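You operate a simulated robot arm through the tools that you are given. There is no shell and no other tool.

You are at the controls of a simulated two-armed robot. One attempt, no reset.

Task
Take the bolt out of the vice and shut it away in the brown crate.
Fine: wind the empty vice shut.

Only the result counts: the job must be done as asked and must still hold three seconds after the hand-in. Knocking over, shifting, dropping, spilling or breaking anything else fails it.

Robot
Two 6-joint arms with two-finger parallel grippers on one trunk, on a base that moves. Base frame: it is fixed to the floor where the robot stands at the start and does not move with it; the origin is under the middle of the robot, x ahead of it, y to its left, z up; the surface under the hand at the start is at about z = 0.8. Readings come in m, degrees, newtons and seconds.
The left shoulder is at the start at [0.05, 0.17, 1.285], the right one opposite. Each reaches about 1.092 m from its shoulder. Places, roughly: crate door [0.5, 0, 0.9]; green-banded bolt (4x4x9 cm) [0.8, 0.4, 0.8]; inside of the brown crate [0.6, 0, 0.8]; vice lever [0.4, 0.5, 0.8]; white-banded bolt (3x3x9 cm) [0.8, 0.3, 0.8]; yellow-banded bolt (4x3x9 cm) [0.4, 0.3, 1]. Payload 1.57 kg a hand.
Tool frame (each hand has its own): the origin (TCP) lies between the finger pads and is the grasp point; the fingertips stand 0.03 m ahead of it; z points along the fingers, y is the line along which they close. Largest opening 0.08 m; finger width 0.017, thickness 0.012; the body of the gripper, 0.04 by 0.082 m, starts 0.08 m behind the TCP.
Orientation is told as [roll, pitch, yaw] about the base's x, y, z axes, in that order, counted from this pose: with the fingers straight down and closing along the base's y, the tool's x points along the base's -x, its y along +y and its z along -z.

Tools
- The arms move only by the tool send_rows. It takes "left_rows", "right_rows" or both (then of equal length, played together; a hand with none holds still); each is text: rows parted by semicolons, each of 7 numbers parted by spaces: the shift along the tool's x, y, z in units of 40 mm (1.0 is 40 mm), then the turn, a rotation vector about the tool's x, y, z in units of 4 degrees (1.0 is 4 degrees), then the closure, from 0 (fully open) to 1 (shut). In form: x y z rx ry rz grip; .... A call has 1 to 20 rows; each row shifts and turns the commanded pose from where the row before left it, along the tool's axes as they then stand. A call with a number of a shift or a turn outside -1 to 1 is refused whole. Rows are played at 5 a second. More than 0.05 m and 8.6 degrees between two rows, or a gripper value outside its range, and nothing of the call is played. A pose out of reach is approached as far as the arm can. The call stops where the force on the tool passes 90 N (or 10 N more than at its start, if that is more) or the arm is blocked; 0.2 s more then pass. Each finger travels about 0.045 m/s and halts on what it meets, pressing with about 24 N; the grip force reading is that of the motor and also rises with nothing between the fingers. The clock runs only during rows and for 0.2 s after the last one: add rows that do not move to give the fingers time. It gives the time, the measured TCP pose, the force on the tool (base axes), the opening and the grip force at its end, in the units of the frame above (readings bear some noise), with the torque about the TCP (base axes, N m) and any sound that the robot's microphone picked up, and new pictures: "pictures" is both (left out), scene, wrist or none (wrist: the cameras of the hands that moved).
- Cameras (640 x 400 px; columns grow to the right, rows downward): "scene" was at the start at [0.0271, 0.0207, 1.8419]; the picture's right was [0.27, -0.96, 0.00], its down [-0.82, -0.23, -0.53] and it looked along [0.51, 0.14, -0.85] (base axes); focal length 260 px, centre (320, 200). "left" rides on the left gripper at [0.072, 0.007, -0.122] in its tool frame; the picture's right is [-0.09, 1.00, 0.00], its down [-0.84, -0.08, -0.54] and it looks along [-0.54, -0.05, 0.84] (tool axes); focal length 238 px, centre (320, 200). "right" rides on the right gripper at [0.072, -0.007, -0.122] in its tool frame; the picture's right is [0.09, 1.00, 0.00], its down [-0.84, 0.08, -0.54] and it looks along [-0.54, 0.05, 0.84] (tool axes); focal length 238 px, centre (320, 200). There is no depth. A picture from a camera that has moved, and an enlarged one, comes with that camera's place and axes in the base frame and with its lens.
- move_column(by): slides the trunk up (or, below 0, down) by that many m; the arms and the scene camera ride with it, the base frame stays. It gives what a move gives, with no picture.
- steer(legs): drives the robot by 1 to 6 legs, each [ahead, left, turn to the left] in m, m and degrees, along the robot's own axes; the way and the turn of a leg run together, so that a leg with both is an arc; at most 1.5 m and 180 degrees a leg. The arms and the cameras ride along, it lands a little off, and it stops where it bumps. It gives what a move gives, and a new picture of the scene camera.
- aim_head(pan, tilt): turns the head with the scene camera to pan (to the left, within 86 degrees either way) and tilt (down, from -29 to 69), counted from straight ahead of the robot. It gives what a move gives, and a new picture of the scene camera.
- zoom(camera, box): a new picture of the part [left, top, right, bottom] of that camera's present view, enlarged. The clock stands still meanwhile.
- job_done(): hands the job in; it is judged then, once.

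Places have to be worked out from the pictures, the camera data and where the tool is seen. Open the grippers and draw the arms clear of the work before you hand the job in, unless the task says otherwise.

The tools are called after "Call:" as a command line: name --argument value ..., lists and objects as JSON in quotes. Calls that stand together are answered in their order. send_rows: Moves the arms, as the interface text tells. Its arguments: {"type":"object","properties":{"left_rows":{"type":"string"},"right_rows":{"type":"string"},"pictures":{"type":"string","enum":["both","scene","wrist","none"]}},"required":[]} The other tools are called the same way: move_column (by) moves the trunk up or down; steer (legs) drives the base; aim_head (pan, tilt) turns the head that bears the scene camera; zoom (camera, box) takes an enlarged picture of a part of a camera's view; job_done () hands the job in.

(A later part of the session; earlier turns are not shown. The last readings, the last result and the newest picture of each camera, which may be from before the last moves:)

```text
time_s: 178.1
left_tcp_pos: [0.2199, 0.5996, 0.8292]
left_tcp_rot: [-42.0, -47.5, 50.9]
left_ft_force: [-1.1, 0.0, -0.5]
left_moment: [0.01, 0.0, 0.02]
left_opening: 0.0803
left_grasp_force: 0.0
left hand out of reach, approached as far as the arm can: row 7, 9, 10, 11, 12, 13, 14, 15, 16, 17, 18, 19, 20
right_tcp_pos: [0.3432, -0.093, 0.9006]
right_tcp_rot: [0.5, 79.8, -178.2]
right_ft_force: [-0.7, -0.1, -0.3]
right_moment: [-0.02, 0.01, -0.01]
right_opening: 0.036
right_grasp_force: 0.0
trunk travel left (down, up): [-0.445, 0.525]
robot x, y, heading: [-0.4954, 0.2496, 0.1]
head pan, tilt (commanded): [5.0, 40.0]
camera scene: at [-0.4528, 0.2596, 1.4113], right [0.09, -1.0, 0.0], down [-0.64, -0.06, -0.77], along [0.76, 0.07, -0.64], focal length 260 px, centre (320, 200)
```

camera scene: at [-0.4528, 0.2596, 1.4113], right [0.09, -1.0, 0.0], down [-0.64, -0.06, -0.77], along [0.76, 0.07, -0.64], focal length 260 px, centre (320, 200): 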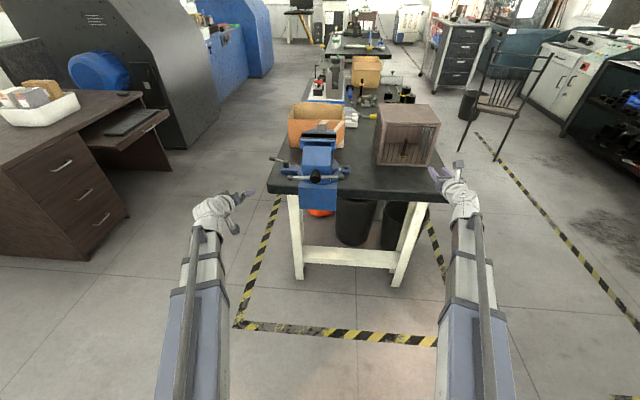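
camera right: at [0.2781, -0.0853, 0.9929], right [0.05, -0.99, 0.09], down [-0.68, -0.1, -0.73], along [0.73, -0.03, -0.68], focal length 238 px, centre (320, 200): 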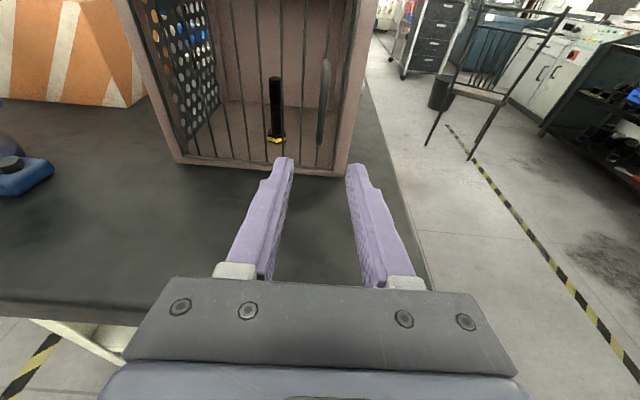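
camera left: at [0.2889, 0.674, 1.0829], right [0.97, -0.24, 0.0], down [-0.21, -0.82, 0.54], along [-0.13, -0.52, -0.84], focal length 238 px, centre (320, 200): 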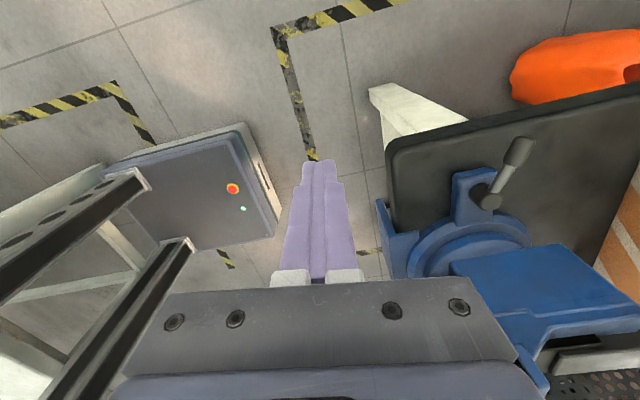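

The left hand now points forward and 30 degrees down. I finish the pitch to level.

Call:
send_rows --left_rows "0 0 0 0.527 -0.85 0 0; 0 0 0 0.527 -0.85 0 0; 0 0 0 0.527 -0.85 0 0; 0 0 0 0.527 -0.85 0 0; 0 0 0 0.527 -0.85 0 0; 0 0 0 0.527 -0.85 0 0; 0 0 0 0.527 -0.85 0 0; 0 0 0 0.264 -0.425 0 0; 0 0 0 0 0 0 0" --pictures "both"

Call:
zoom --camera "scene" --box '[180, 110, 380, 235]'

```text
time_s: 180.1
left_tcp_pos: [0.2203, 0.5987, 0.9384]
left_tcp_rot: [-89.9, -58.4, 89.8]
left_ft_force: [-0.1, 0.1, -0.2]
left_moment: [-0.02, 0.0, 0.0]
left_opening: 0.08
left_grasp_force: 0.1
left hand out of reach, approached as far as the arm can: row 1, 2, 3, 4, 5, 6, 7, 8
right_tcp_pos: [0.3436, -0.0926, 0.9005]
right_tcp_rot: [0.5, 79.7, -178.1]
right_ft_force: [-0.3, -0.4, 0.2]
right_moment: [-0.03, -0.03, -0.02]
right_opening: 0.0361
right_grasp_force: 0.1
trunk travel left (down, up): [-0.445, 0.525]
robot x, y, heading: [-0.4983, 0.2493, -0.2]
head pan, tilt (commanded): [5.0, 40.0]
camera scene: at [-0.4527, 0.2596, 1.4113], right [0.09, -1.0, 0.0], down [-0.64, -0.06, -0.77], along [0.76, 0.07, -0.64], focal length 260 px, centre (320, 200)
camera left: at [0.098, 0.5667, 0.8746], right [0.0, 0.9, -0.44], down [-0.54, 0.37, 0.75], along [0.84, 0.24, 0.48], focal length 238 px, centre (320, 200)
```

scene: 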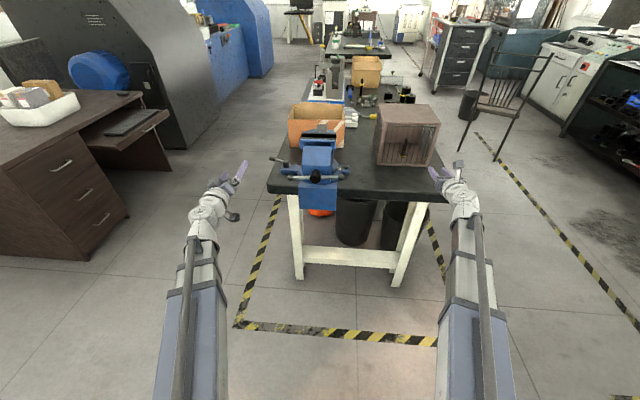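
left: 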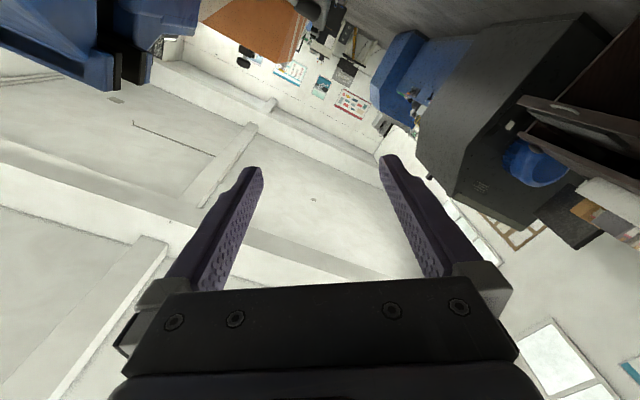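

```text
3.20 times, centred on (280, 172) of scene
camera zoom: at [-0.4527, 0.2596, 1.4113], right [0.09, -1.0, 0.0], down [-0.64, -0.06, -0.77], along [0.76, 0.07, -0.64], focal length 831 px, centre (448, 288)
```

zoom: 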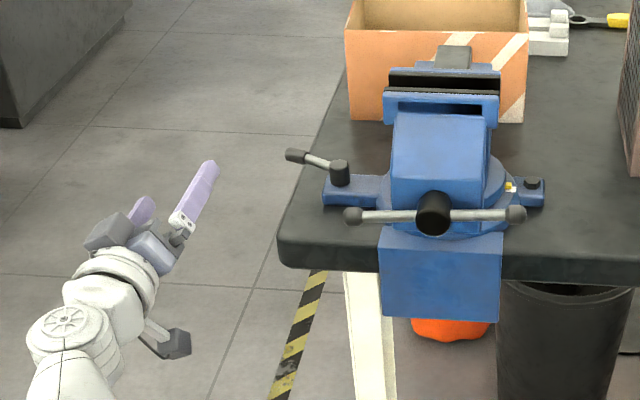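

The left hand points along +x with its closing line at -32 degrees, just behind the bar's arms for a clockwise turn. I lower the trunk 3.3 cm to the spindle's height and bring the hand in front of the boss.

Call:
move_column --by -0.033

Call:
send_rows --left_rows "0.494 -0.79 -0.054 0 0 0 0; 0.494 -0.79 -0.054 0 0 0 0; 0.494 -0.79 -0.054 0 0 0 0; 0.494 -0.79 -0.054 0 0 0 0; 0.494 -0.79 -0.054 0 0 0 0; 0.494 -0.79 -0.054 0 0 0 0; 0.494 -0.79 -0.054 0 0 0 0; 0 0 0 0 0 0 0" --pictures "both"

Call:
zoom --camera "scene" --box '[230, 130, 370, 230]'

```text
time_s: 180.8
left_tcp_pos: [0.2203, 0.5996, 0.9059]
left_tcp_rot: [-89.9, -58.5, 89.8]
left_ft_force: [-0.1, -0.1, 0.4]
left_moment: [-0.01, 0.0, 0.01]
left_opening: 0.0802
left_grasp_force: 0.1
right_tcp_pos: [0.3436, -0.0934, 0.8673]
right_tcp_rot: [0.5, 79.7, -178.2]
right_ft_force: [0.9, -0.4, -0.7]
right_moment: [0.04, -0.03, -0.01]
right_opening: 0.0361
right_grasp_force: 0.1
trunk travel left (down, up): [-0.412, 0.558]
robot x, y, heading: [-0.499, 0.2488, 0.2]
head pan, tilt (commanded): [5.0, 40.0]
```

```text
time_s: 182.6
left_tcp_pos: [0.2042, 0.3451, 0.9061]
left_tcp_rot: [-89.4, -58.5, 89.5]
left_ft_force: [0.4, -0.1, -0.1]
left_moment: [-0.05, -0.04, 0.01]
left_opening: 0.0803
left_grasp_force: 0.0
left hand out of reach, approached as far as the arm can: row 5
right_tcp_pos: [0.3439, -0.0927, 0.8675]
right_tcp_rot: [0.5, 79.7, -178.0]
right_ft_force: [0.6, -0.1, -0.2]
right_moment: [-0.01, -0.05, -0.03]
right_opening: 0.0359
right_grasp_force: 0.0
trunk travel left (down, up): [-0.412, 0.558]
robot x, y, heading: [-0.4987, 0.2491, 0.1]
head pan, tilt (commanded): [5.0, 40.0]
camera scene: at [-0.4528, 0.2594, 1.3783], right [0.09, -1.0, 0.0], down [-0.64, -0.06, -0.77], along [0.76, 0.07, -0.64], focal length 260 px, centre (320, 200)
camera left: at [0.0822, 0.3132, 0.8413], right [0.0, 0.9, -0.44], down [-0.54, 0.37, 0.76], along [0.84, 0.24, 0.48], focal length 238 px, centre (320, 200)
```

scene: 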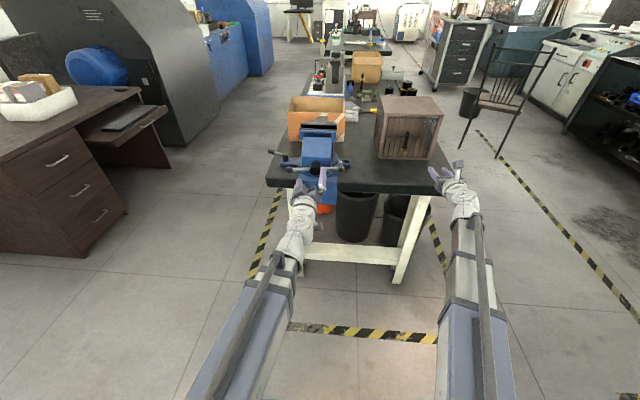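
left: 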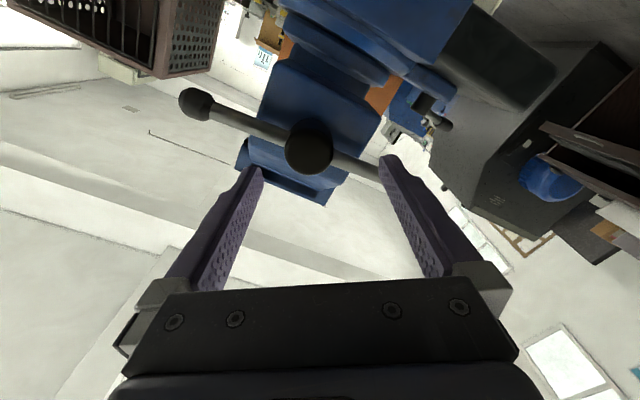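

```text
4.00 times, centred on (300, 180) of scene
camera zoom: at [-0.4528, 0.2594, 1.3783], right [0.09, -1.0, 0.0], down [-0.64, -0.06, -0.77], along [0.76, 0.07, -0.64], focal length 1039 px, centre (400, 280)
```

zoom: 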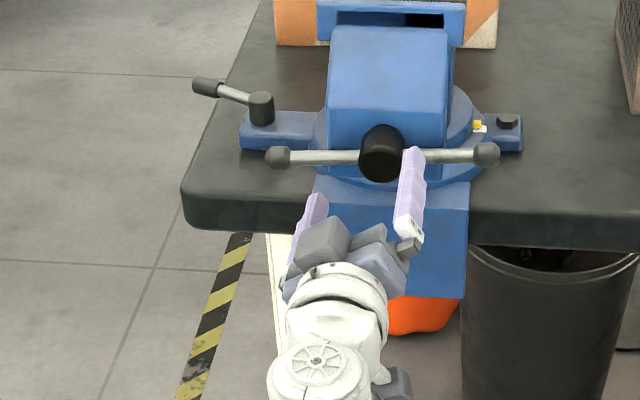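

The boss lies between the fingers; I shift 9 mm right and slide 4.4 cm forward so that the fingers straddle the boss, one below the left arm and one above the right arm of the T-bar.

Call:
send_rows --left_rows "0.12 -0.19 0 0 0 0 0; 0 0 0.37 0 0 0 0; 0 0 0.37 0 0 0 0; 0 0 0.36 0 0 0 0; 0 0 0 0 0 0 0" --pictures "wrist"

Call:
zoom --camera "scene" --box '[250, 140, 350, 210]'

```text
time_s: 183.8
left_tcp_pos: [0.248, 0.335, 0.9052]
left_tcp_rot: [-89.5, -58.4, 89.6]
left_ft_force: [1.0, 0.2, 0.8]
left_moment: [-0.01, 0.0, 0.04]
left_opening: 0.0803
left_grasp_force: 0.2
right_tcp_pos: [0.3444, -0.0935, 0.867]
right_tcp_rot: [0.5, 79.6, -178.2]
right_ft_force: [0.2, -0.2, -0.4]
right_moment: [-0.02, -0.02, 0.0]
right_opening: 0.0356
right_grasp_force: 0.0
trunk travel left (down, up): [-0.412, 0.558]
robot x, y, heading: [-0.499, 0.2539, 0.1]
head pan, tilt (commanded): [5.0, 40.0]
camera left: at [0.1262, 0.3037, 0.8413], right [0.0, 0.9, -0.44], down [-0.54, 0.37, 0.76], along [0.84, 0.24, 0.48], focal length 238 px, centre (320, 200)
```

left: 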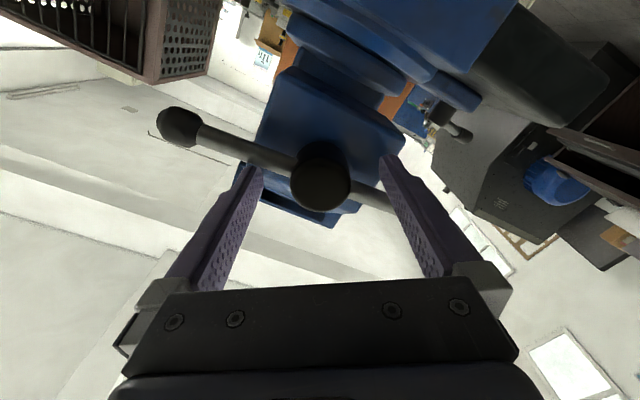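

```text
5.71 times, centred on (300, 175) of scene
camera zoom: at [-0.4527, 0.2596, 1.3783], right [0.09, -1.0, 0.0], down [-0.64, -0.06, -0.77], along [0.76, 0.07, -0.64], focal length 1484 px, centre (434, 343)
```

zoom: 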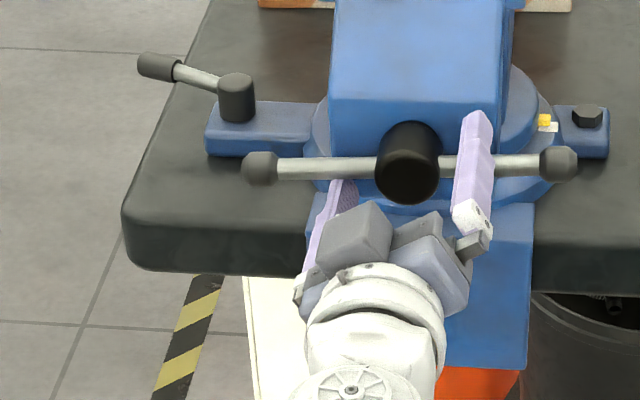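

The fingers straddle the boss correctly. I roll the wrist clockwise 32 degrees and watch the force, the bar and the gap.

Call:
send_rows --left_rows "0 0 0 0 0 1 0; 0 0 0 0 0 1 0; 0 0 0 0 0 1 0; 0 0 0 0 0 1 0; 0 0 0 0 0 1 0; 0 0 0 0 0 1 0; 0 0 0 0 0 1 0; 0 0 0 0 0 1 0; 0 0 0 0 0 0 0" --pictures "wrist"

Call:
zoom --camera "scene" --box '[250, 110, 350, 210]'

```text
time_s: 185.8
left_tcp_pos: [0.2487, 0.3349, 0.9047]
left_tcp_rot: [60.5, -89.4, -60.5]
left_ft_force: [2.1, 1.7, -4.8]
left_moment: [-0.21, 0.13, -0.03]
left_opening: 0.0799
left_grasp_force: 0.1
right_tcp_pos: [0.3434, -0.0935, 0.8665]
right_tcp_rot: [0.6, 79.7, -178.0]
right_ft_force: [0.1, 0.9, -0.5]
right_moment: [0.01, 0.02, -0.03]
right_opening: 0.0359
right_grasp_force: 0.0
trunk travel left (down, up): [-0.412, 0.558]
robot x, y, heading: [-0.5016, 0.2518, -0.3]
head pan, tilt (commanded): [5.0, 40.0]
camera left: at [0.1268, 0.3422, 0.834], right [0.0, 0.99, 0.1], down [-0.54, -0.08, 0.84], along [0.84, -0.06, 0.54], focal length 238 px, centre (320, 200)
```

left: 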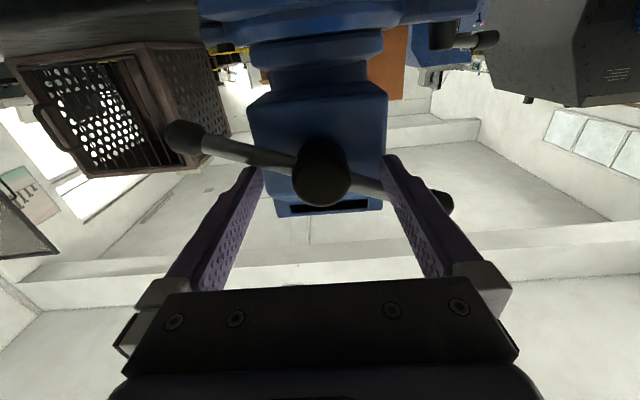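

```text
4.00 times, centred on (300, 160) of scene
camera zoom: at [-0.4522, 0.2598, 1.3783], right [0.09, -1.0, 0.0], down [-0.64, -0.06, -0.77], along [0.76, 0.07, -0.64], focal length 1039 px, centre (400, 360)
```

zoom: 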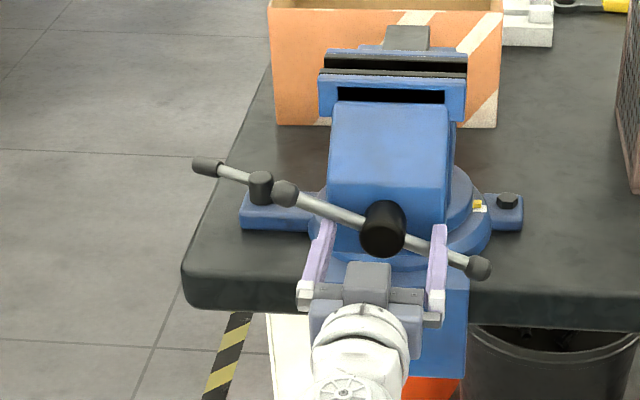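

The T-bar follows clockwise with very little torque. I continue rolling another 80 degrees.

Call:
send_rows --left_rows "0 0 0 0 0 1 0; 0 0 0 0 0 1 0; 0 0 0 0 0 1 0; 0 0 0 0 0 1 0; 0 0 0 0 0 1 0; 0 0 0 0 0 1 0; 0 0 0 0 0 1 0; 0 0 0 0 0 1 0; 0 0 0 0 0 1 0; 0 0 0 0 0 1 0; 0 0 0 0 0 1 0; 0 0 0 0 0 1 0; 0 0 0 0 0 1 0; 0 0 0 0 0 1 0; 0 0 0 0 0 1 0; 0 0 0 0 0 1 0; 0 0 0 0 0 1 0; 0 0 0 0 0 1 0; 0 0 0 0 0 1 0; 0 0 0 0 0 1 0" --pictures "wrist"

Call:
zoom --camera "scene" --box '[250, 110, 350, 210]'

```text
time_s: 190.0
left_tcp_pos: [0.2484, 0.3335, 0.9057]
left_tcp_rot: [89.8, -9.4, -90.1]
left_ft_force: [-0.3, -1.1, -0.3]
left_moment: [0.02, 0.0, 0.03]
left_opening: 0.08
left_grasp_force: 0.0
right_tcp_pos: [0.3428, -0.0932, 0.8671]
right_tcp_rot: [0.5, 79.6, -178.1]
right_ft_force: [0.5, 0.4, -0.3]
right_moment: [-0.02, 0.03, -0.03]
right_opening: 0.0361
right_grasp_force: 0.1
trunk travel left (down, up): [-0.412, 0.558]
robot x, y, heading: [-0.4976, 0.2497, 0.0]
head pan, tilt (commanded): [5.0, 40.0]
camera left: at [0.1274, 0.4064, 0.9009], right [0.0, 0.07, 1.0], down [-0.54, -0.84, 0.06], along [0.84, -0.54, 0.04], focal length 238 px, centre (320, 200)
```

left: 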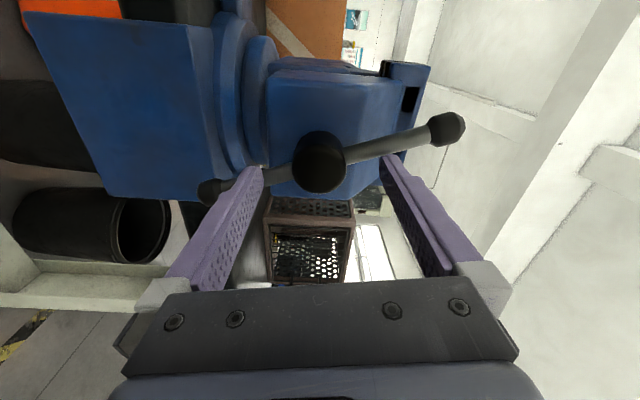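

```text
4.00 times, centred on (300, 160) of scene
camera zoom: at [-0.4527, 0.2596, 1.3784], right [0.09, -1.0, 0.0], down [-0.64, -0.06, -0.77], along [0.76, 0.07, -0.64], focal length 1039 px, centre (400, 360)
```

zoom: 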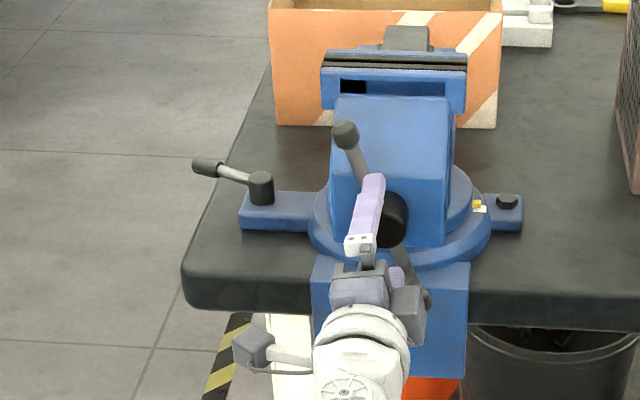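

The jaws look nearly closed already, and the force is zero because the bar has apparently moved inward past my fingertips. I enlarge the jaws and the bar.

Call:
zoom --camera "scene" --box '[272, 110, 328, 145]'

Call:
zoom --camera "scene" --box '[270, 130, 330, 200]'

```text
11.43 times, centred on (300, 128) of scene
camera zoom: at [-0.4527, 0.2596, 1.3784], right [0.09, -1.0, 0.0], down [-0.64, -0.06, -0.77], along [0.76, 0.07, -0.64], focal length 2968 px, centre (549, 1029)
```

zoom: 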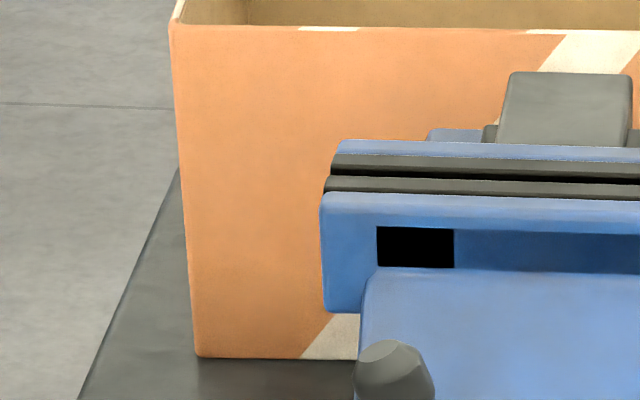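

```text
5.71 times, centred on (300, 165) of scene
camera zoom: at [-0.4527, 0.2596, 1.3784], right [0.09, -1.0, 0.0], down [-0.64, -0.06, -0.77], along [0.76, 0.07, -0.64], focal length 1484 px, centre (434, 400)
```

zoom: 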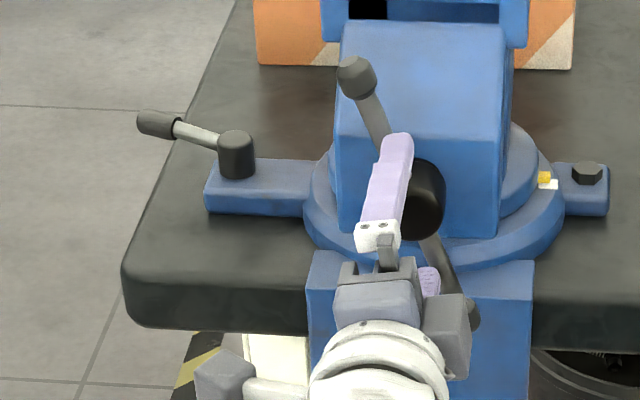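

The gap is down to about 3–4 mm; the whole front block with the T-bar has moved in by some 23 mm, so my fingertips no longer reach the bar (now at 66 degrees, x about 0.29). I roll back 41 degrees to be behind the bar again, then follow 2.4 cm forward.

Call:
send_rows --left_rows "0 0 0 0 0 -1 0; 0 0 0 0 0 -1 0; 0 0 0 0 0 -1 0; 0 0 0 0 0 -1 0; 0 0 0 0 0 -1 0; 0 0 0 0 0 -1 0; 0 0 0 0 0 -1 0; 0 0 0 0 0 -1 0; 0 0 0 0 0 -1 0; 0 0 0 0 0 -1 0; 0 0 0 0 0 -0.25 0; 0 0 0.2 0 0 0 0; 0 0 0.2 0 0 0 0; 0 0 0.2 0 0 0 0; 0 0 0 0 0 0 0" --pictures "wrist"

Call:
zoom --camera "scene" --box '[270, 130, 330, 200]'

```text
time_s: 193.2
left_tcp_pos: [0.2735, 0.3335, 0.9052]
left_tcp_rot: [89.5, -50.5, -89.7]
left_ft_force: [-0.1, -0.9, 0.1]
left_moment: [0.03, 0.02, 0.02]
left_opening: 0.0801
left_grasp_force: 0.0
right_tcp_pos: [0.3438, -0.0933, 0.867]
right_tcp_rot: [0.6, 79.7, -178.1]
right_ft_force: [0.4, 0.4, 0.4]
right_moment: [-0.04, -0.01, 0.02]
right_opening: 0.0361
right_grasp_force: 0.1
trunk travel left (down, up): [-0.412, 0.558]
robot x, y, heading: [-0.4996, 0.2525, 0.2]
head pan, tilt (commanded): [5.0, 40.0]
camera left: at [0.1506, 0.3854, 0.8547], right [0.0, 0.71, 0.7], down [-0.54, -0.59, 0.6], along [0.84, -0.38, 0.38], focal length 238 px, centre (320, 200)
```

left: 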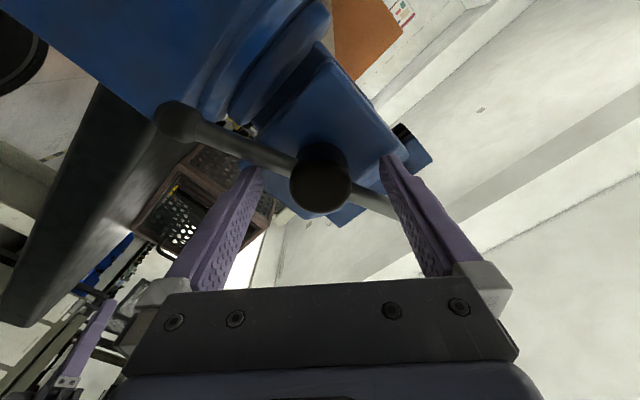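

```text
5.71 times, centred on (300, 165) of scene
camera zoom: at [-0.4527, 0.2596, 1.3783], right [0.09, -1.0, 0.0], down [-0.64, -0.06, -0.77], along [0.76, 0.07, -0.64], focal length 1484 px, centre (434, 400)
```

zoom: 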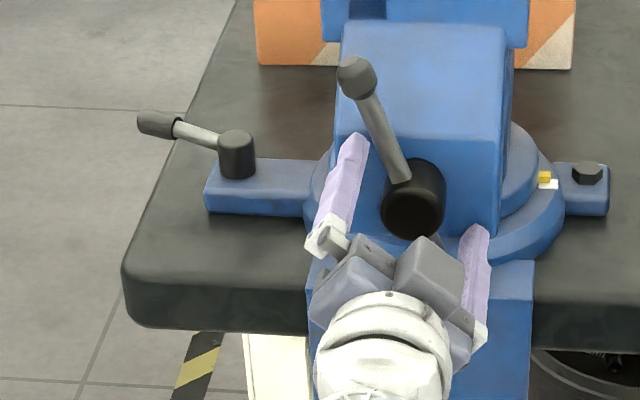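

The fingers are behind the bar again, without contact. I roll clockwise 24 degrees and read the torque.

Call:
send_rows --left_rows "0 0 0 0 0 1 0; 0 0 0 0 0 1 0; 0 0 0 0 0 1 0; 0 0 0 0 0 1 0; 0 0 0 0 0 1 0; 0 0 0 0 0 1 0; 0 0 0 0 0 0 0" --pictures "none"

Call:
zoom --camera "scene" --box '[270, 110, 330, 180]'

Call:
zoom --camera "scene" --box '[280, 112, 328, 136]'

```text
time_s: 194.8
left_tcp_pos: [0.2727, 0.3353, 0.9059]
left_tcp_rot: [89.8, -26.5, -89.9]
left_ft_force: [1.4, 4.9, 0.1]
left_moment: [-0.17, 0.05, 0.05]
left_opening: 0.0799
left_grasp_force: 0.0
right_tcp_pos: [0.3437, -0.0927, 0.8668]
right_tcp_rot: [0.6, 79.7, -178.0]
right_ft_force: [0.1, 0.5, 0.2]
right_moment: [0.03, 0.0, 0.0]
right_opening: 0.0361
right_grasp_force: 0.0
trunk travel left (down, up): [-0.412, 0.558]
robot x, y, heading: [-0.5025, 0.2508, -0.2]
head pan, tilt (commanded): [5.0, 40.0]
```

```text
5.71 times, centred on (300, 145) of scene
camera zoom: at [-0.4525, 0.2601, 1.3783], right [0.09, -1.0, 0.0], down [-0.64, -0.06, -0.77], along [0.76, 0.07, -0.64], focal length 1484 px, centre (434, 514)
```

zoom: 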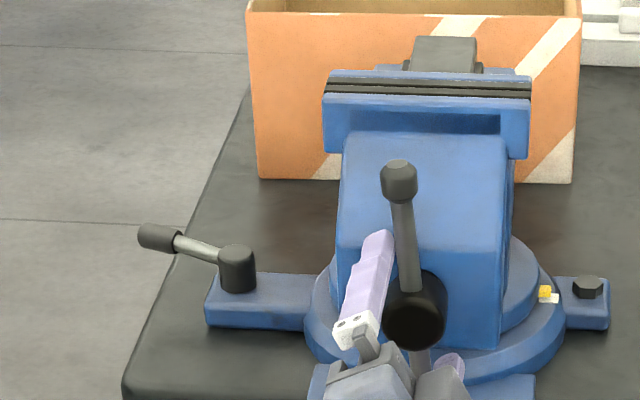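

```text
13.33 times, centred on (304, 124) of scene
camera zoom: at [-0.4525, 0.2601, 1.3783], right [0.09, -1.0, 0.0], down [-0.64, -0.06, -0.77], along [0.76, 0.07, -0.64], focal length 3462 px, centre (533, 1213)
```

zoom: 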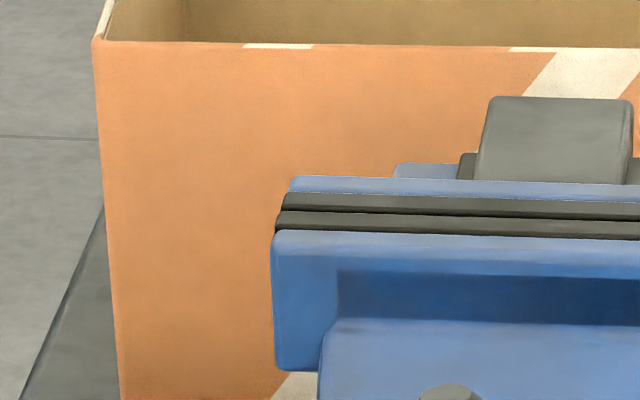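

The jaws have practically met. I roll 12 degrees more to feel the end.

Call:
send_rows --left_rows "0 0 0 0 0 1 0; 0 0 0 0 0 1 0; 0 0 0 0 0 1 0; 0 0 0 0 0 0 0" --pictures "none"

Call:
zoom --camera "scene" --box '[270, 110, 330, 180]'

Call:
zoom --camera "scene" --box '[280, 112, 328, 136]'

```text
time_s: 195.8
left_tcp_pos: [0.2738, 0.3337, 0.9058]
left_tcp_rot: [89.8, -14.6, -90.0]
left_ft_force: [1.6, 5.1, -0.2]
left_moment: [-0.23, 0.1, 0.11]
left_opening: 0.08
left_grasp_force: 0.0
right_tcp_pos: [0.3438, -0.0914, 0.8671]
right_tcp_rot: [0.7, 79.6, -178.0]
right_ft_force: [-0.3, -0.7, 0.1]
right_moment: [0.03, 0.05, 0.0]
right_opening: 0.036
right_grasp_force: 0.0
trunk travel left (down, up): [-0.412, 0.558]
robot x, y, heading: [-0.4989, 0.2483, -0.1]
head pan, tilt (commanded): [5.0, 40.0]
```

```text
5.71 times, centred on (300, 145) of scene
camera zoom: at [-0.4525, 0.2601, 1.3783], right [0.09, -1.0, 0.0], down [-0.64, -0.06, -0.77], along [0.76, 0.07, -0.64], focal length 1484 px, centre (434, 514)
```

zoom: 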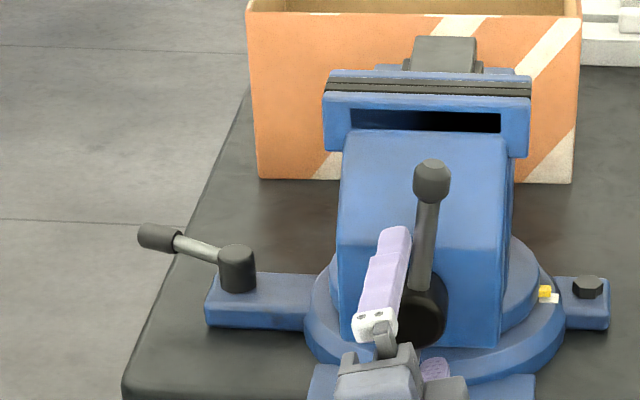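

```text
13.33 times, centred on (304, 124) of scene
camera zoom: at [-0.4525, 0.2601, 1.3783], right [0.09, -1.0, 0.0], down [-0.64, -0.06, -0.77], along [0.76, 0.07, -0.64], focal length 3462 px, centre (533, 1213)
```

zoom: 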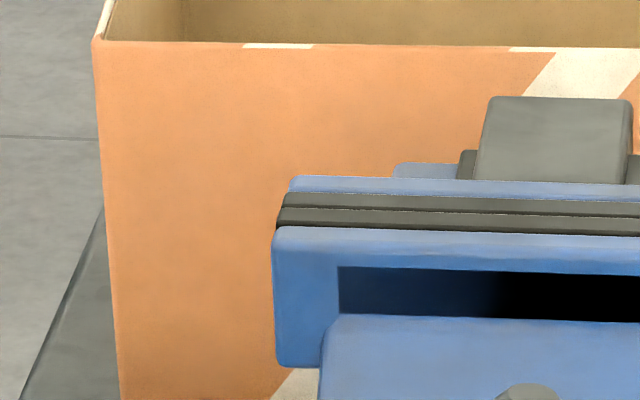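

The jaw crept another 1–2 mm; the seam is now a thin line. I roll another 16 degrees and watch for the torque to rise.

Call:
send_rows --left_rows "0 0 0 0 0 1 0; 0 0 0 0 0 1 0; 0 0 0 0 0 1 0; 0 0 0 0 0 1 0; 0 0 0 0 0 0 0" --pictures "none"

Call:
zoom --camera "scene" --box '[270, 110, 330, 180]'

Call:
zoom --camera "scene" --box '[280, 112, 328, 136]'

```text
time_s: 197.0
left_tcp_pos: [0.2738, 0.3342, 0.9103]
left_tcp_rot: [91.2, 1.4, -90.8]
left_ft_force: [-5.0, -19.9, -13.8]
left_moment: [-0.92, 0.22, -0.43]
left_opening: 0.0802
left_grasp_force: 0.0
left hand out of reach, approached as far as the arm can: row 3, 4
right_tcp_pos: [0.3429, -0.0939, 0.8663]
right_tcp_rot: [0.0, 79.7, -178.6]
right_ft_force: [0.1, -0.3, -0.1]
right_moment: [0.05, 0.0, -0.02]
right_opening: 0.0358
right_grasp_force: 0.0
trunk travel left (down, up): [-0.412, 0.558]
robot x, y, heading: [-0.5002, 0.2519, -0.3]
head pan, tilt (commanded): [5.0, 40.0]
```

```text
5.71 times, centred on (300, 145) of scene
camera zoom: at [-0.452, 0.2576, 1.3782], right [0.09, -1.0, 0.0], down [-0.64, -0.05, -0.77], along [0.76, 0.07, -0.64], focal length 1484 px, centre (434, 514)
```

zoom: 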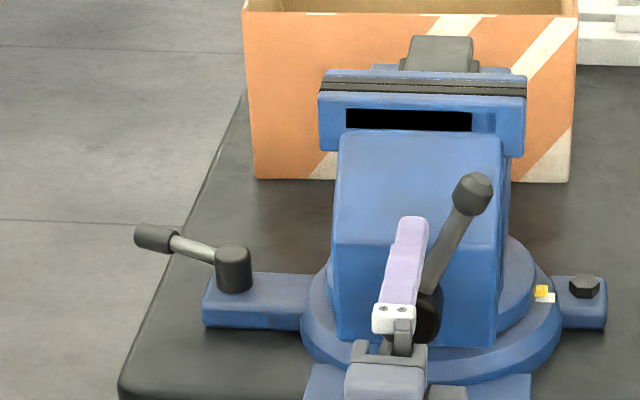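

```text
13.33 times, centred on (304, 124) of scene
camera zoom: at [-0.452, 0.2576, 1.3782], right [0.09, -1.0, 0.0], down [-0.64, -0.05, -0.77], along [0.76, 0.07, -0.64], focal length 3462 px, centre (533, 1213)
```

zoom: 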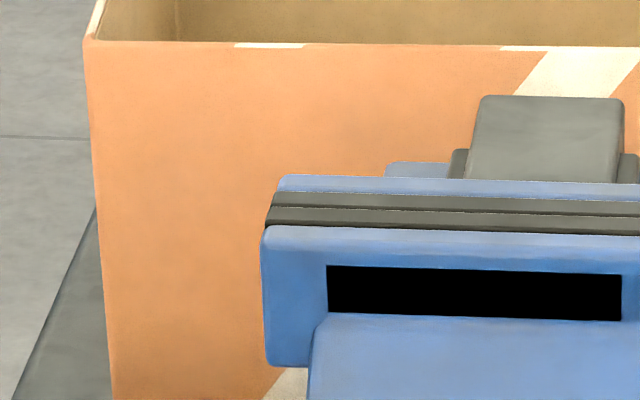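

The torque jumped to about 0.9 N m with 20 N: the jaws are shut. I ease the roll back 12 degrees and draw the left hand straight out of the T-bar.

Call:
send_rows --left_rows "0 0 0 0 0 -1 0; 0 0 0 0 0 -1 0; 0 0 0 0 0 -1 0; 0 0 -0.43 0 0 0 0; 0 0 -0.43 0 0 0 0; 0 0 -0.43 0 0 0 0; 0 0 -0.4 0 0 0 0; 0 0 0 0 0 0 0" --pictures "both"

Call:
zoom --camera "scene" --box '[270, 110, 330, 180]'

```text
time_s: 198.8
left_tcp_pos: [0.2056, 0.3389, 0.906]
left_tcp_rot: [90.0, -10.6, -90.2]
left_ft_force: [-0.4, -0.8, 0.0]
left_moment: [0.0, -0.03, 0.05]
left_opening: 0.0798
left_grasp_force: 0.1
left hand out of reach, approached as far as the arm can: row 2
right_tcp_pos: [0.3438, -0.0927, 0.8664]
right_tcp_rot: [0.6, 79.8, -178.2]
right_ft_force: [0.4, -0.1, -0.4]
right_moment: [0.01, -0.03, 0.0]
right_opening: 0.036
right_grasp_force: 0.1
trunk travel left (down, up): [-0.412, 0.558]
robot x, y, heading: [-0.4963, 0.2516, -0.2]
head pan, tilt (commanded): [5.0, 40.0]
camera scene: at [-0.4528, 0.2595, 1.3783], right [0.09, -1.0, 0.0], down [-0.64, -0.06, -0.77], along [0.76, 0.07, -0.64], focal length 260 px, centre (320, 200)
camera left: at [0.0845, 0.4111, 0.8999], right [0.0, 0.09, 1.0], down [-0.54, -0.84, 0.08], along [0.84, -0.54, 0.05], focal length 238 px, centre (320, 200)
```

scene: 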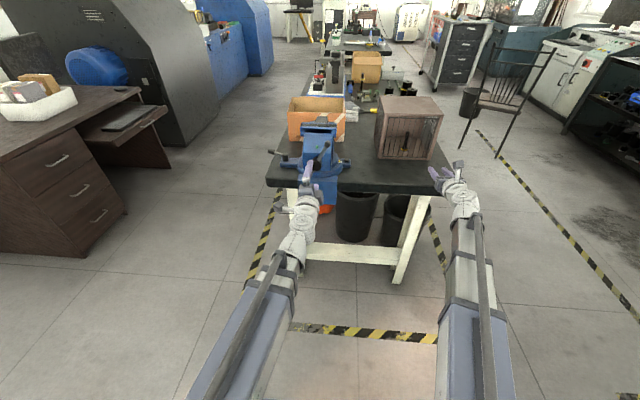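
left: 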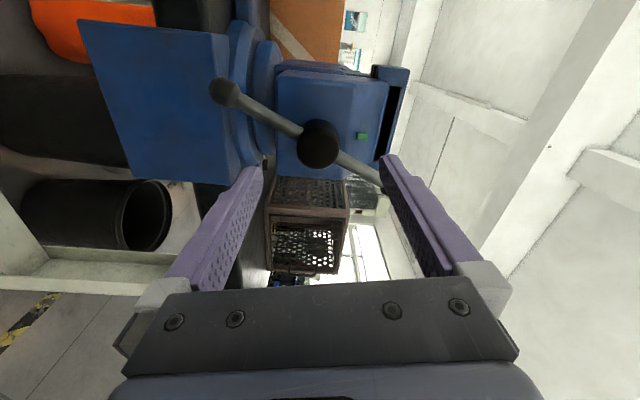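

```text
5.71 times, centred on (300, 145) of scene
camera zoom: at [-0.4528, 0.2595, 1.3783], right [0.09, -1.0, 0.0], down [-0.64, -0.06, -0.77], along [0.76, 0.07, -0.64], focal length 1484 px, centre (434, 514)
```

zoom: 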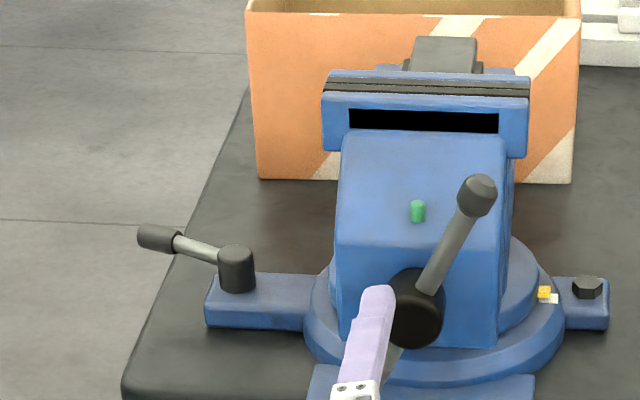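

The green pin has popped up again: the vice is wound shut and tight. One thing is left as I found it not: the side lever stands about 10 degrees off its original place. I will set it back. I raise the trunk 22.5 cm and drive 0.13 m ahead with both hands above everything.

Call:
move_column --by 0.225

Call:
steer --legs '[[0.13, 0, 0]]'

```text
time_s: 201.2
left_tcp_pos: [0.2062, 0.3393, 1.1315]
left_tcp_rot: [90.0, -10.6, -90.1]
left_ft_force: [0.0, -0.7, -0.2]
left_moment: [-0.01, 0.01, -0.01]
left_opening: 0.0798
left_grasp_force: 0.2
right_tcp_pos: [0.3425, -0.0918, 1.0923]
right_tcp_rot: [0.6, 79.7, -178.0]
right_ft_force: [0.0, 0.2, -0.5]
right_moment: [-0.04, 0.02, -0.01]
right_opening: 0.036
right_grasp_force: 0.1
trunk travel left (down, up): [-0.637, 0.333]
robot x, y, heading: [-0.4983, 0.2541, -0.2]
head pan, tilt (commanded): [5.0, 40.0]
```

```text
time_s: 202.5
left_tcp_pos: [0.3373, 0.339, 1.1303]
left_tcp_rot: [89.9, -10.5, -90.1]
left_ft_force: [0.6, -0.1, 0.0]
left_moment: [-0.01, 0.0, 0.01]
left_opening: 0.0801
left_grasp_force: 0.0
right_tcp_pos: [0.4746, -0.0931, 1.0905]
right_tcp_rot: [0.5, 79.6, -178.1]
right_ft_force: [-0.3, -0.8, -0.3]
right_moment: [0.0, -0.01, -0.01]
right_opening: 0.0358
right_grasp_force: 0.0
trunk travel left (down, up): [-0.637, 0.333]
robot x, y, heading: [-0.367, 0.2488, -0.3]
head pan, tilt (commanded): [5.0, 40.0]
camera scene: at [-0.3209, 0.2595, 1.6032], right [0.09, -1.0, 0.0], down [-0.64, -0.06, -0.77], along [0.76, 0.07, -0.64], focal length 260 px, centre (320, 200)
```

scene: 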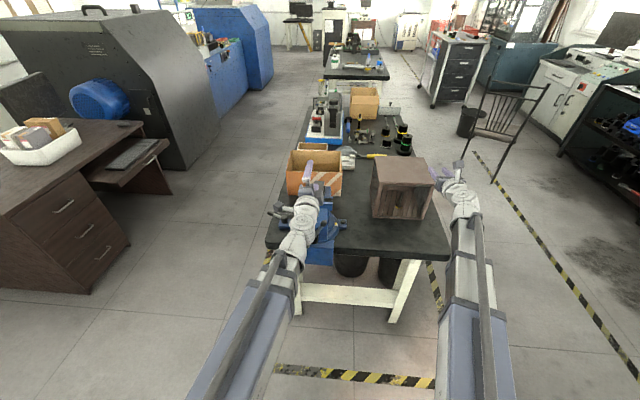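

All clear. I move the left hand out to (0.46, 0.62), above and beyond the lever's end, and start pitching it down.

Call:
send_rows --left_rows "0.863 0.161 0.39 0 0 0 0; 0.863 0.161 0.39 0 0 0 0; 0.863 0.161 0.39 0 0 0 0; 0.863 0.161 0.39 0 0 0 0; 0.863 0.161 0.39 0 0 0 0; 0.863 0.161 0.39 0 0 0 0; 0.863 0.161 0.39 0 0 0 0; 0.863 0.161 0.39 0 0 0 0; 0 0 0 0.983 0.184 0 0; 0 0 0 0.983 0.184 0 0; 0 0 0 0.983 0.184 0 0; 0 0 0 0.983 0.184 0 0; 0 0 0 0.983 0.184 0 0; 0 0 0 0.983 0.184 0 0; 0 0 0 0.983 0.184 0 0; 0 0 0 0.983 0.184 0 0; 0 0 0 0.983 0.184 0 0; 0 0 0 0.983 0.184 0 0; 0 0 0 0.983 0.184 0 0; 0 0 0 0.983 0.184 0 0" --pictures "none"

Call:
send_rows --left_rows "0 0 0 0.983 0.184 0 0; 0 0 0 0.983 0.184 0 0; 0 0 0 0.983 0.184 0 0; 0 0 0 0.983 0.184 0 0; 0 0 0 0.983 0.184 0 0; 0 0 0 0.983 0.184 0 0; 0 0 0 0.983 0.184 0 0; 0 0 0 0.983 0.184 0 0; 0 0 0 0.983 0.184 0 0; 0 0 0 0.983 0.184 0 0; 0 0 0 0.49 0.092 0 0; 0 0 0 0 0 1 0; 0 0 0 0 0 1 0; 0 0 0 0 0 1 0; 0 0 0 0 0 1 0; 0 0 0 0 0 1 0; 0 0 0 0 0 0 0" --pictures "both"

```text
time_s: 206.7
left_tcp_pos: [0.4613, 0.6195, 0.9678]
left_tcp_rot: [41.5, -7.1, -82.1]
left_ft_force: [-0.2, 0.1, -0.1]
left_moment: [-0.01, -0.01, 0.03]
left_opening: 0.0801
left_grasp_force: 0.0
left hand out of reach, approached as far as the arm can: row 9, 10, 11, 12, 13, 14, 15, 16, 17, 18, 19, 20
right_tcp_pos: [0.4729, -0.0933, 1.0927]
right_tcp_rot: [0.5, 79.7, -178.2]
right_ft_force: [-0.6, 0.7, -0.1]
right_moment: [0.02, 0.0, -0.01]
right_opening: 0.0362
right_grasp_force: 0.1
trunk travel left (down, up): [-0.637, 0.333]
robot x, y, heading: [-0.3659, 0.2523, 0.1]
head pan, tilt (commanded): [5.0, 40.0]
```

```text
time_s: 210.3
left_tcp_pos: [0.4616, 0.6191, 0.911]
left_tcp_rot: [0.0, 0.2, -99.5]
left_ft_force: [-1.1, 0.9, 0.4]
left_moment: [-0.01, -0.01, -0.01]
left_opening: 0.0802
left_grasp_force: 0.1
left hand out of reach, approached as far as the arm can: row 1, 2, 3, 4, 5, 6, 7, 9
right_tcp_pos: [0.474, -0.0934, 1.0926]
right_tcp_rot: [0.4, 79.7, -178.0]
right_ft_force: [-0.5, -0.3, -0.5]
right_moment: [-0.02, 0.02, -0.02]
right_opening: 0.036
right_grasp_force: 0.0
trunk travel left (down, up): [-0.637, 0.333]
robot x, y, heading: [-0.3673, 0.2524, 0.2]
head pan, tilt (commanded): [5.0, 40.0]
camera scene: at [-0.3227, 0.2596, 1.6033], right [0.09, -1.0, 0.0], down [-0.64, -0.06, -0.77], along [0.76, 0.07, -0.64], focal length 260 px, centre (320, 200)
camera left: at [0.4802, 0.6888, 1.0336], right [0.97, -0.25, 0.0], down [-0.21, -0.81, 0.54], along [-0.14, -0.52, -0.84], focal length 238 px, centre (320, 200)
```

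scene: 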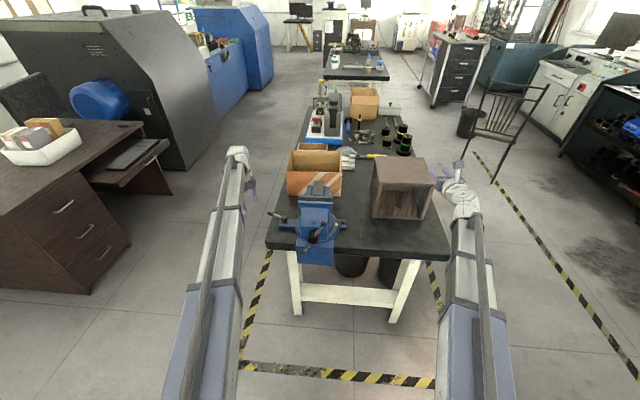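
left: 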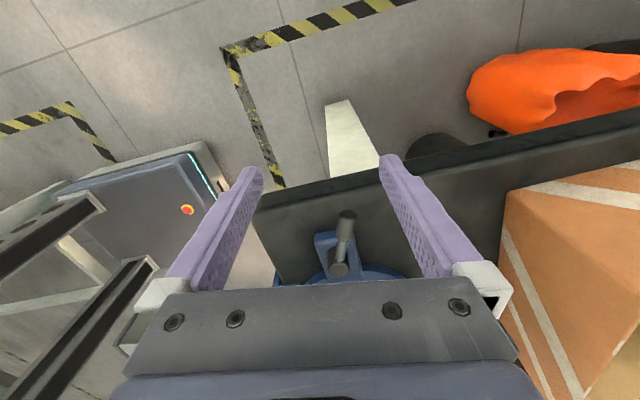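

The lever's knob is at about (0.468, 0.539), i.e. 14 degrees off. I lower the trunk 6.6 cm, slide the open left fingers over the knob and close.

Call:
move_column --by -0.066

Call:
send_rows --left_rows "-0.633 0.156 0 0 0 0 0; -0.633 0.156 0 0 0 0 0; -0.633 0.156 0 0 0 0 0; 0 0 0 0 0 0 0; 0 0 0 0 0 0 0.4; 0 0 0 0 0 0 0.8; 0 0 0 0 0 0 1; 0 0 0 0 0 0 1; 0 0 0 0 0 0 1; 0 0 0 0 0 0 1" --pictures "wrist"

```text
time_s: 211.3
left_tcp_pos: [0.462, 0.6194, 0.845]
left_tcp_rot: [0.0, 0.1, -99.4]
left_ft_force: [0.5, 0.0, 0.9]
left_moment: [-0.02, -0.04, -0.02]
left_opening: 0.0801
left_grasp_force: 0.1
right_tcp_pos: [0.4732, -0.093, 1.0265]
right_tcp_rot: [0.5, 79.7, -178.2]
right_ft_force: [0.2, -0.1, 0.1]
right_moment: [-0.01, 0.0, -0.03]
right_opening: 0.0359
right_grasp_force: 0.1
trunk travel left (down, up): [-0.571, 0.399]
robot x, y, heading: [-0.3677, 0.251, 0.1]
head pan, tilt (commanded): [5.0, 40.0]
```

```text
time_s: 213.5
left_tcp_pos: [0.4685, 0.5412, 0.8447]
left_tcp_rot: [0.0, 0.1, -99.4]
left_ft_force: [-3.0, 1.1, -2.0]
left_moment: [0.03, 0.0, -0.28]
left_opening: 0.0206
left_grasp_force: 34.4
right_tcp_pos: [0.4732, -0.0924, 1.0274]
right_tcp_rot: [0.5, 79.7, -178.1]
right_ft_force: [-0.3, -0.7, 0.7]
right_moment: [0.0, -0.05, -0.04]
right_opening: 0.036
right_grasp_force: 0.1
trunk travel left (down, up): [-0.571, 0.399]
robot x, y, heading: [-0.368, 0.2522, 0.1]
head pan, tilt (commanded): [5.0, 40.0]
camera left: at [0.4865, 0.6106, 0.9676], right [0.97, -0.25, 0.0], down [-0.21, -0.81, 0.54], along [-0.14, -0.52, -0.84], focal length 238 px, centre (320, 200)
```

left: 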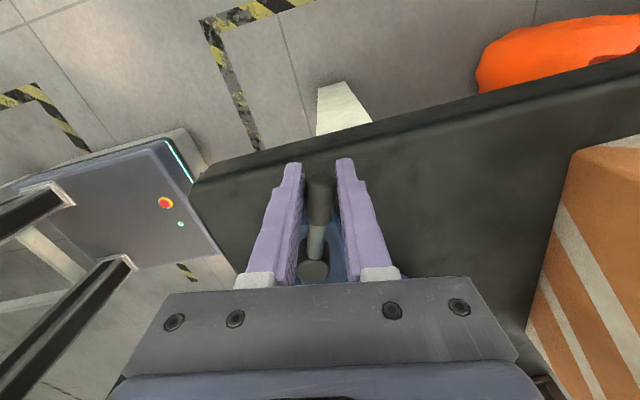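

Gripped. I turn the lever back counter-clockwise to its zero stop.

Call:
send_rows --left_rows "-0.015 -0.107 0 0 0 -0.47 1; -0.013 -0.107 0 0 0 -0.47 1; -0.01 -0.107 0 0 0 -0.47 1; -0.005 -0.107 0 0 0 -0.47 1; 0 -0.107 0 0 0 -0.47 1; 0 -0.03 0 0 0 0 1; 0 0 0 0 0 0 1" --pictures "wrist"

```text
time_s: 215.1
left_tcp_pos: [0.4461, 0.5435, 0.8454]
left_tcp_rot: [0.1, 0.1, -89.9]
left_ft_force: [7.7, 18.0, 8.7]
left_moment: [0.02, -0.01, 0.18]
left_opening: 0.0183
left_grasp_force: 32.4
right_tcp_pos: [0.4727, -0.0922, 1.0271]
right_tcp_rot: [0.8, 79.7, -177.8]
right_ft_force: [-0.1, 0.2, -0.2]
right_moment: [-0.03, 0.0, 0.01]
right_opening: 0.0361
right_grasp_force: 0.0
trunk travel left (down, up): [-0.571, 0.399]
robot x, y, heading: [-0.3683, 0.2533, -0.1]
head pan, tilt (commanded): [5.0, 40.0]
camera left: at [0.4522, 0.6153, 0.9676], right [1.0, -0.09, 0.0], down [-0.08, -0.84, 0.54], along [-0.05, -0.54, -0.84], focal length 238 px, centre (320, 200)
```

left: 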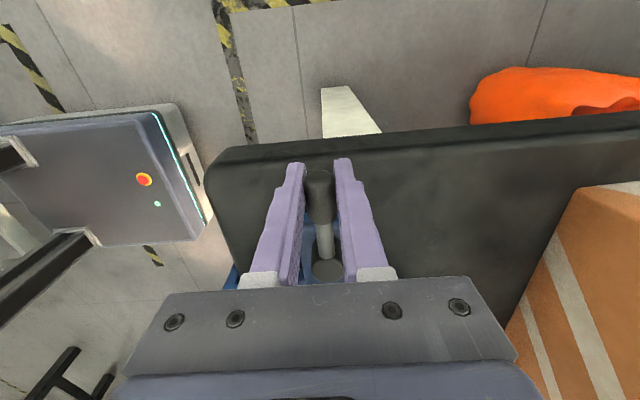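

The lever is back at its original position (same hand pose as at my first grip). I open the left fingers and slide out along +y.

Call:
send_rows --left_rows "0 0 0 0 0 0 0.5; 0 0 0 0 0 0 0; 0 0 0 0 0 0 0; 0 0 0 0 0 0 0; 0.6 0 0 0 0 0 0; 0.6 0 0 0 0 0 0; 0.8 0 0 0 0 0 0; 0.8 0 0 0 0 0 0; 0.8 0 0 0 0 0 0; 0 0 0 0 0 0 0" --pictures "both"

Call:
zoom --camera "scene" --box '[250, 140, 450, 260]'

```text
time_s: 217.3
left_tcp_pos: [0.4445, 0.6856, 0.8447]
left_tcp_rot: [-0.1, 0.1, -90.0]
left_ft_force: [-0.1, -0.2, 0.8]
left_moment: [0.03, 0.01, -0.01]
left_opening: 0.0801
left_grasp_force: 0.1
right_tcp_pos: [0.4742, -0.0925, 1.0265]
right_tcp_rot: [0.6, 79.7, -178.1]
right_ft_force: [1.0, 0.2, 0.0]
right_moment: [-0.01, 0.0, 0.01]
right_opening: 0.0358
right_grasp_force: 0.2
trunk travel left (down, up): [-0.571, 0.399]
robot x, y, heading: [-0.3677, 0.2533, -0.0]
head pan, tilt (commanded): [5.0, 40.0]
camera scene: at [-0.3228, 0.2596, 1.5373], right [0.09, -1.0, 0.0], down [-0.64, -0.06, -0.77], along [0.76, 0.07, -0.64], focal length 260 px, centre (320, 200)
camera left: at [0.4514, 0.7576, 0.9676], right [1.0, -0.09, 0.0], down [-0.08, -0.84, 0.54], along [-0.05, -0.54, -0.84], focal length 238 px, centre (320, 200)
```

scene: 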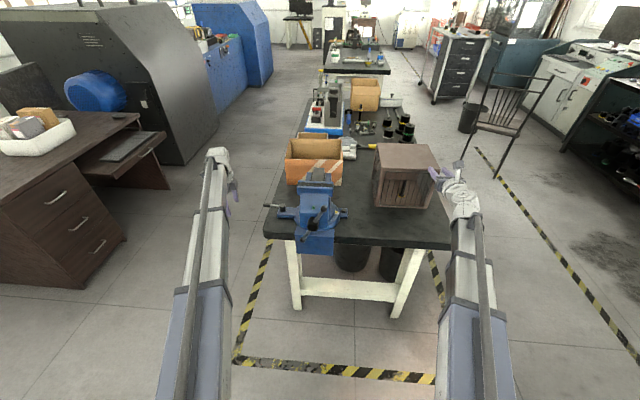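
left: 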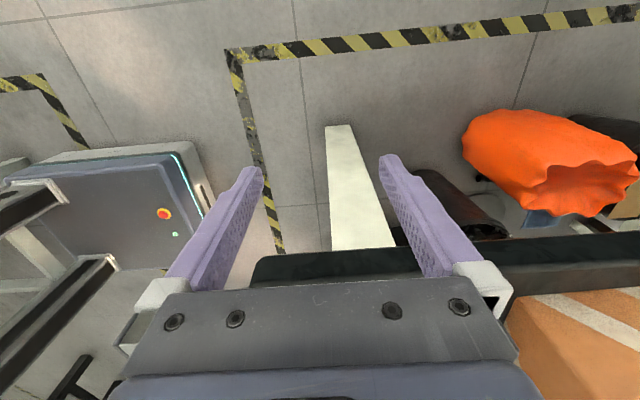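

```text
3.20 times, centred on (350, 200) of scene
camera zoom: at [-0.3228, 0.2596, 1.5373], right [0.09, -1.0, 0.0], down [-0.64, -0.06, -0.77], along [0.76, 0.07, -0.64], focal length 831 px, centre (224, 200)
```

zoom: 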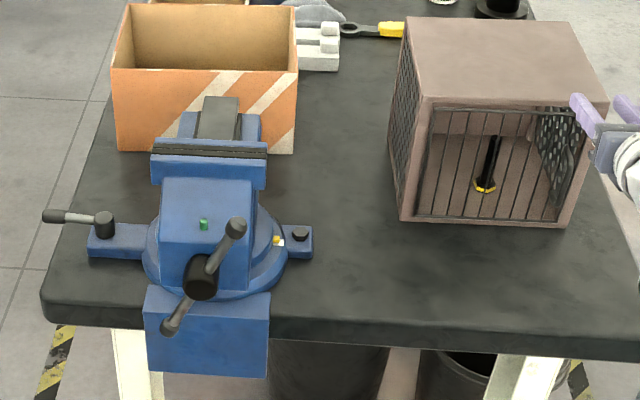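

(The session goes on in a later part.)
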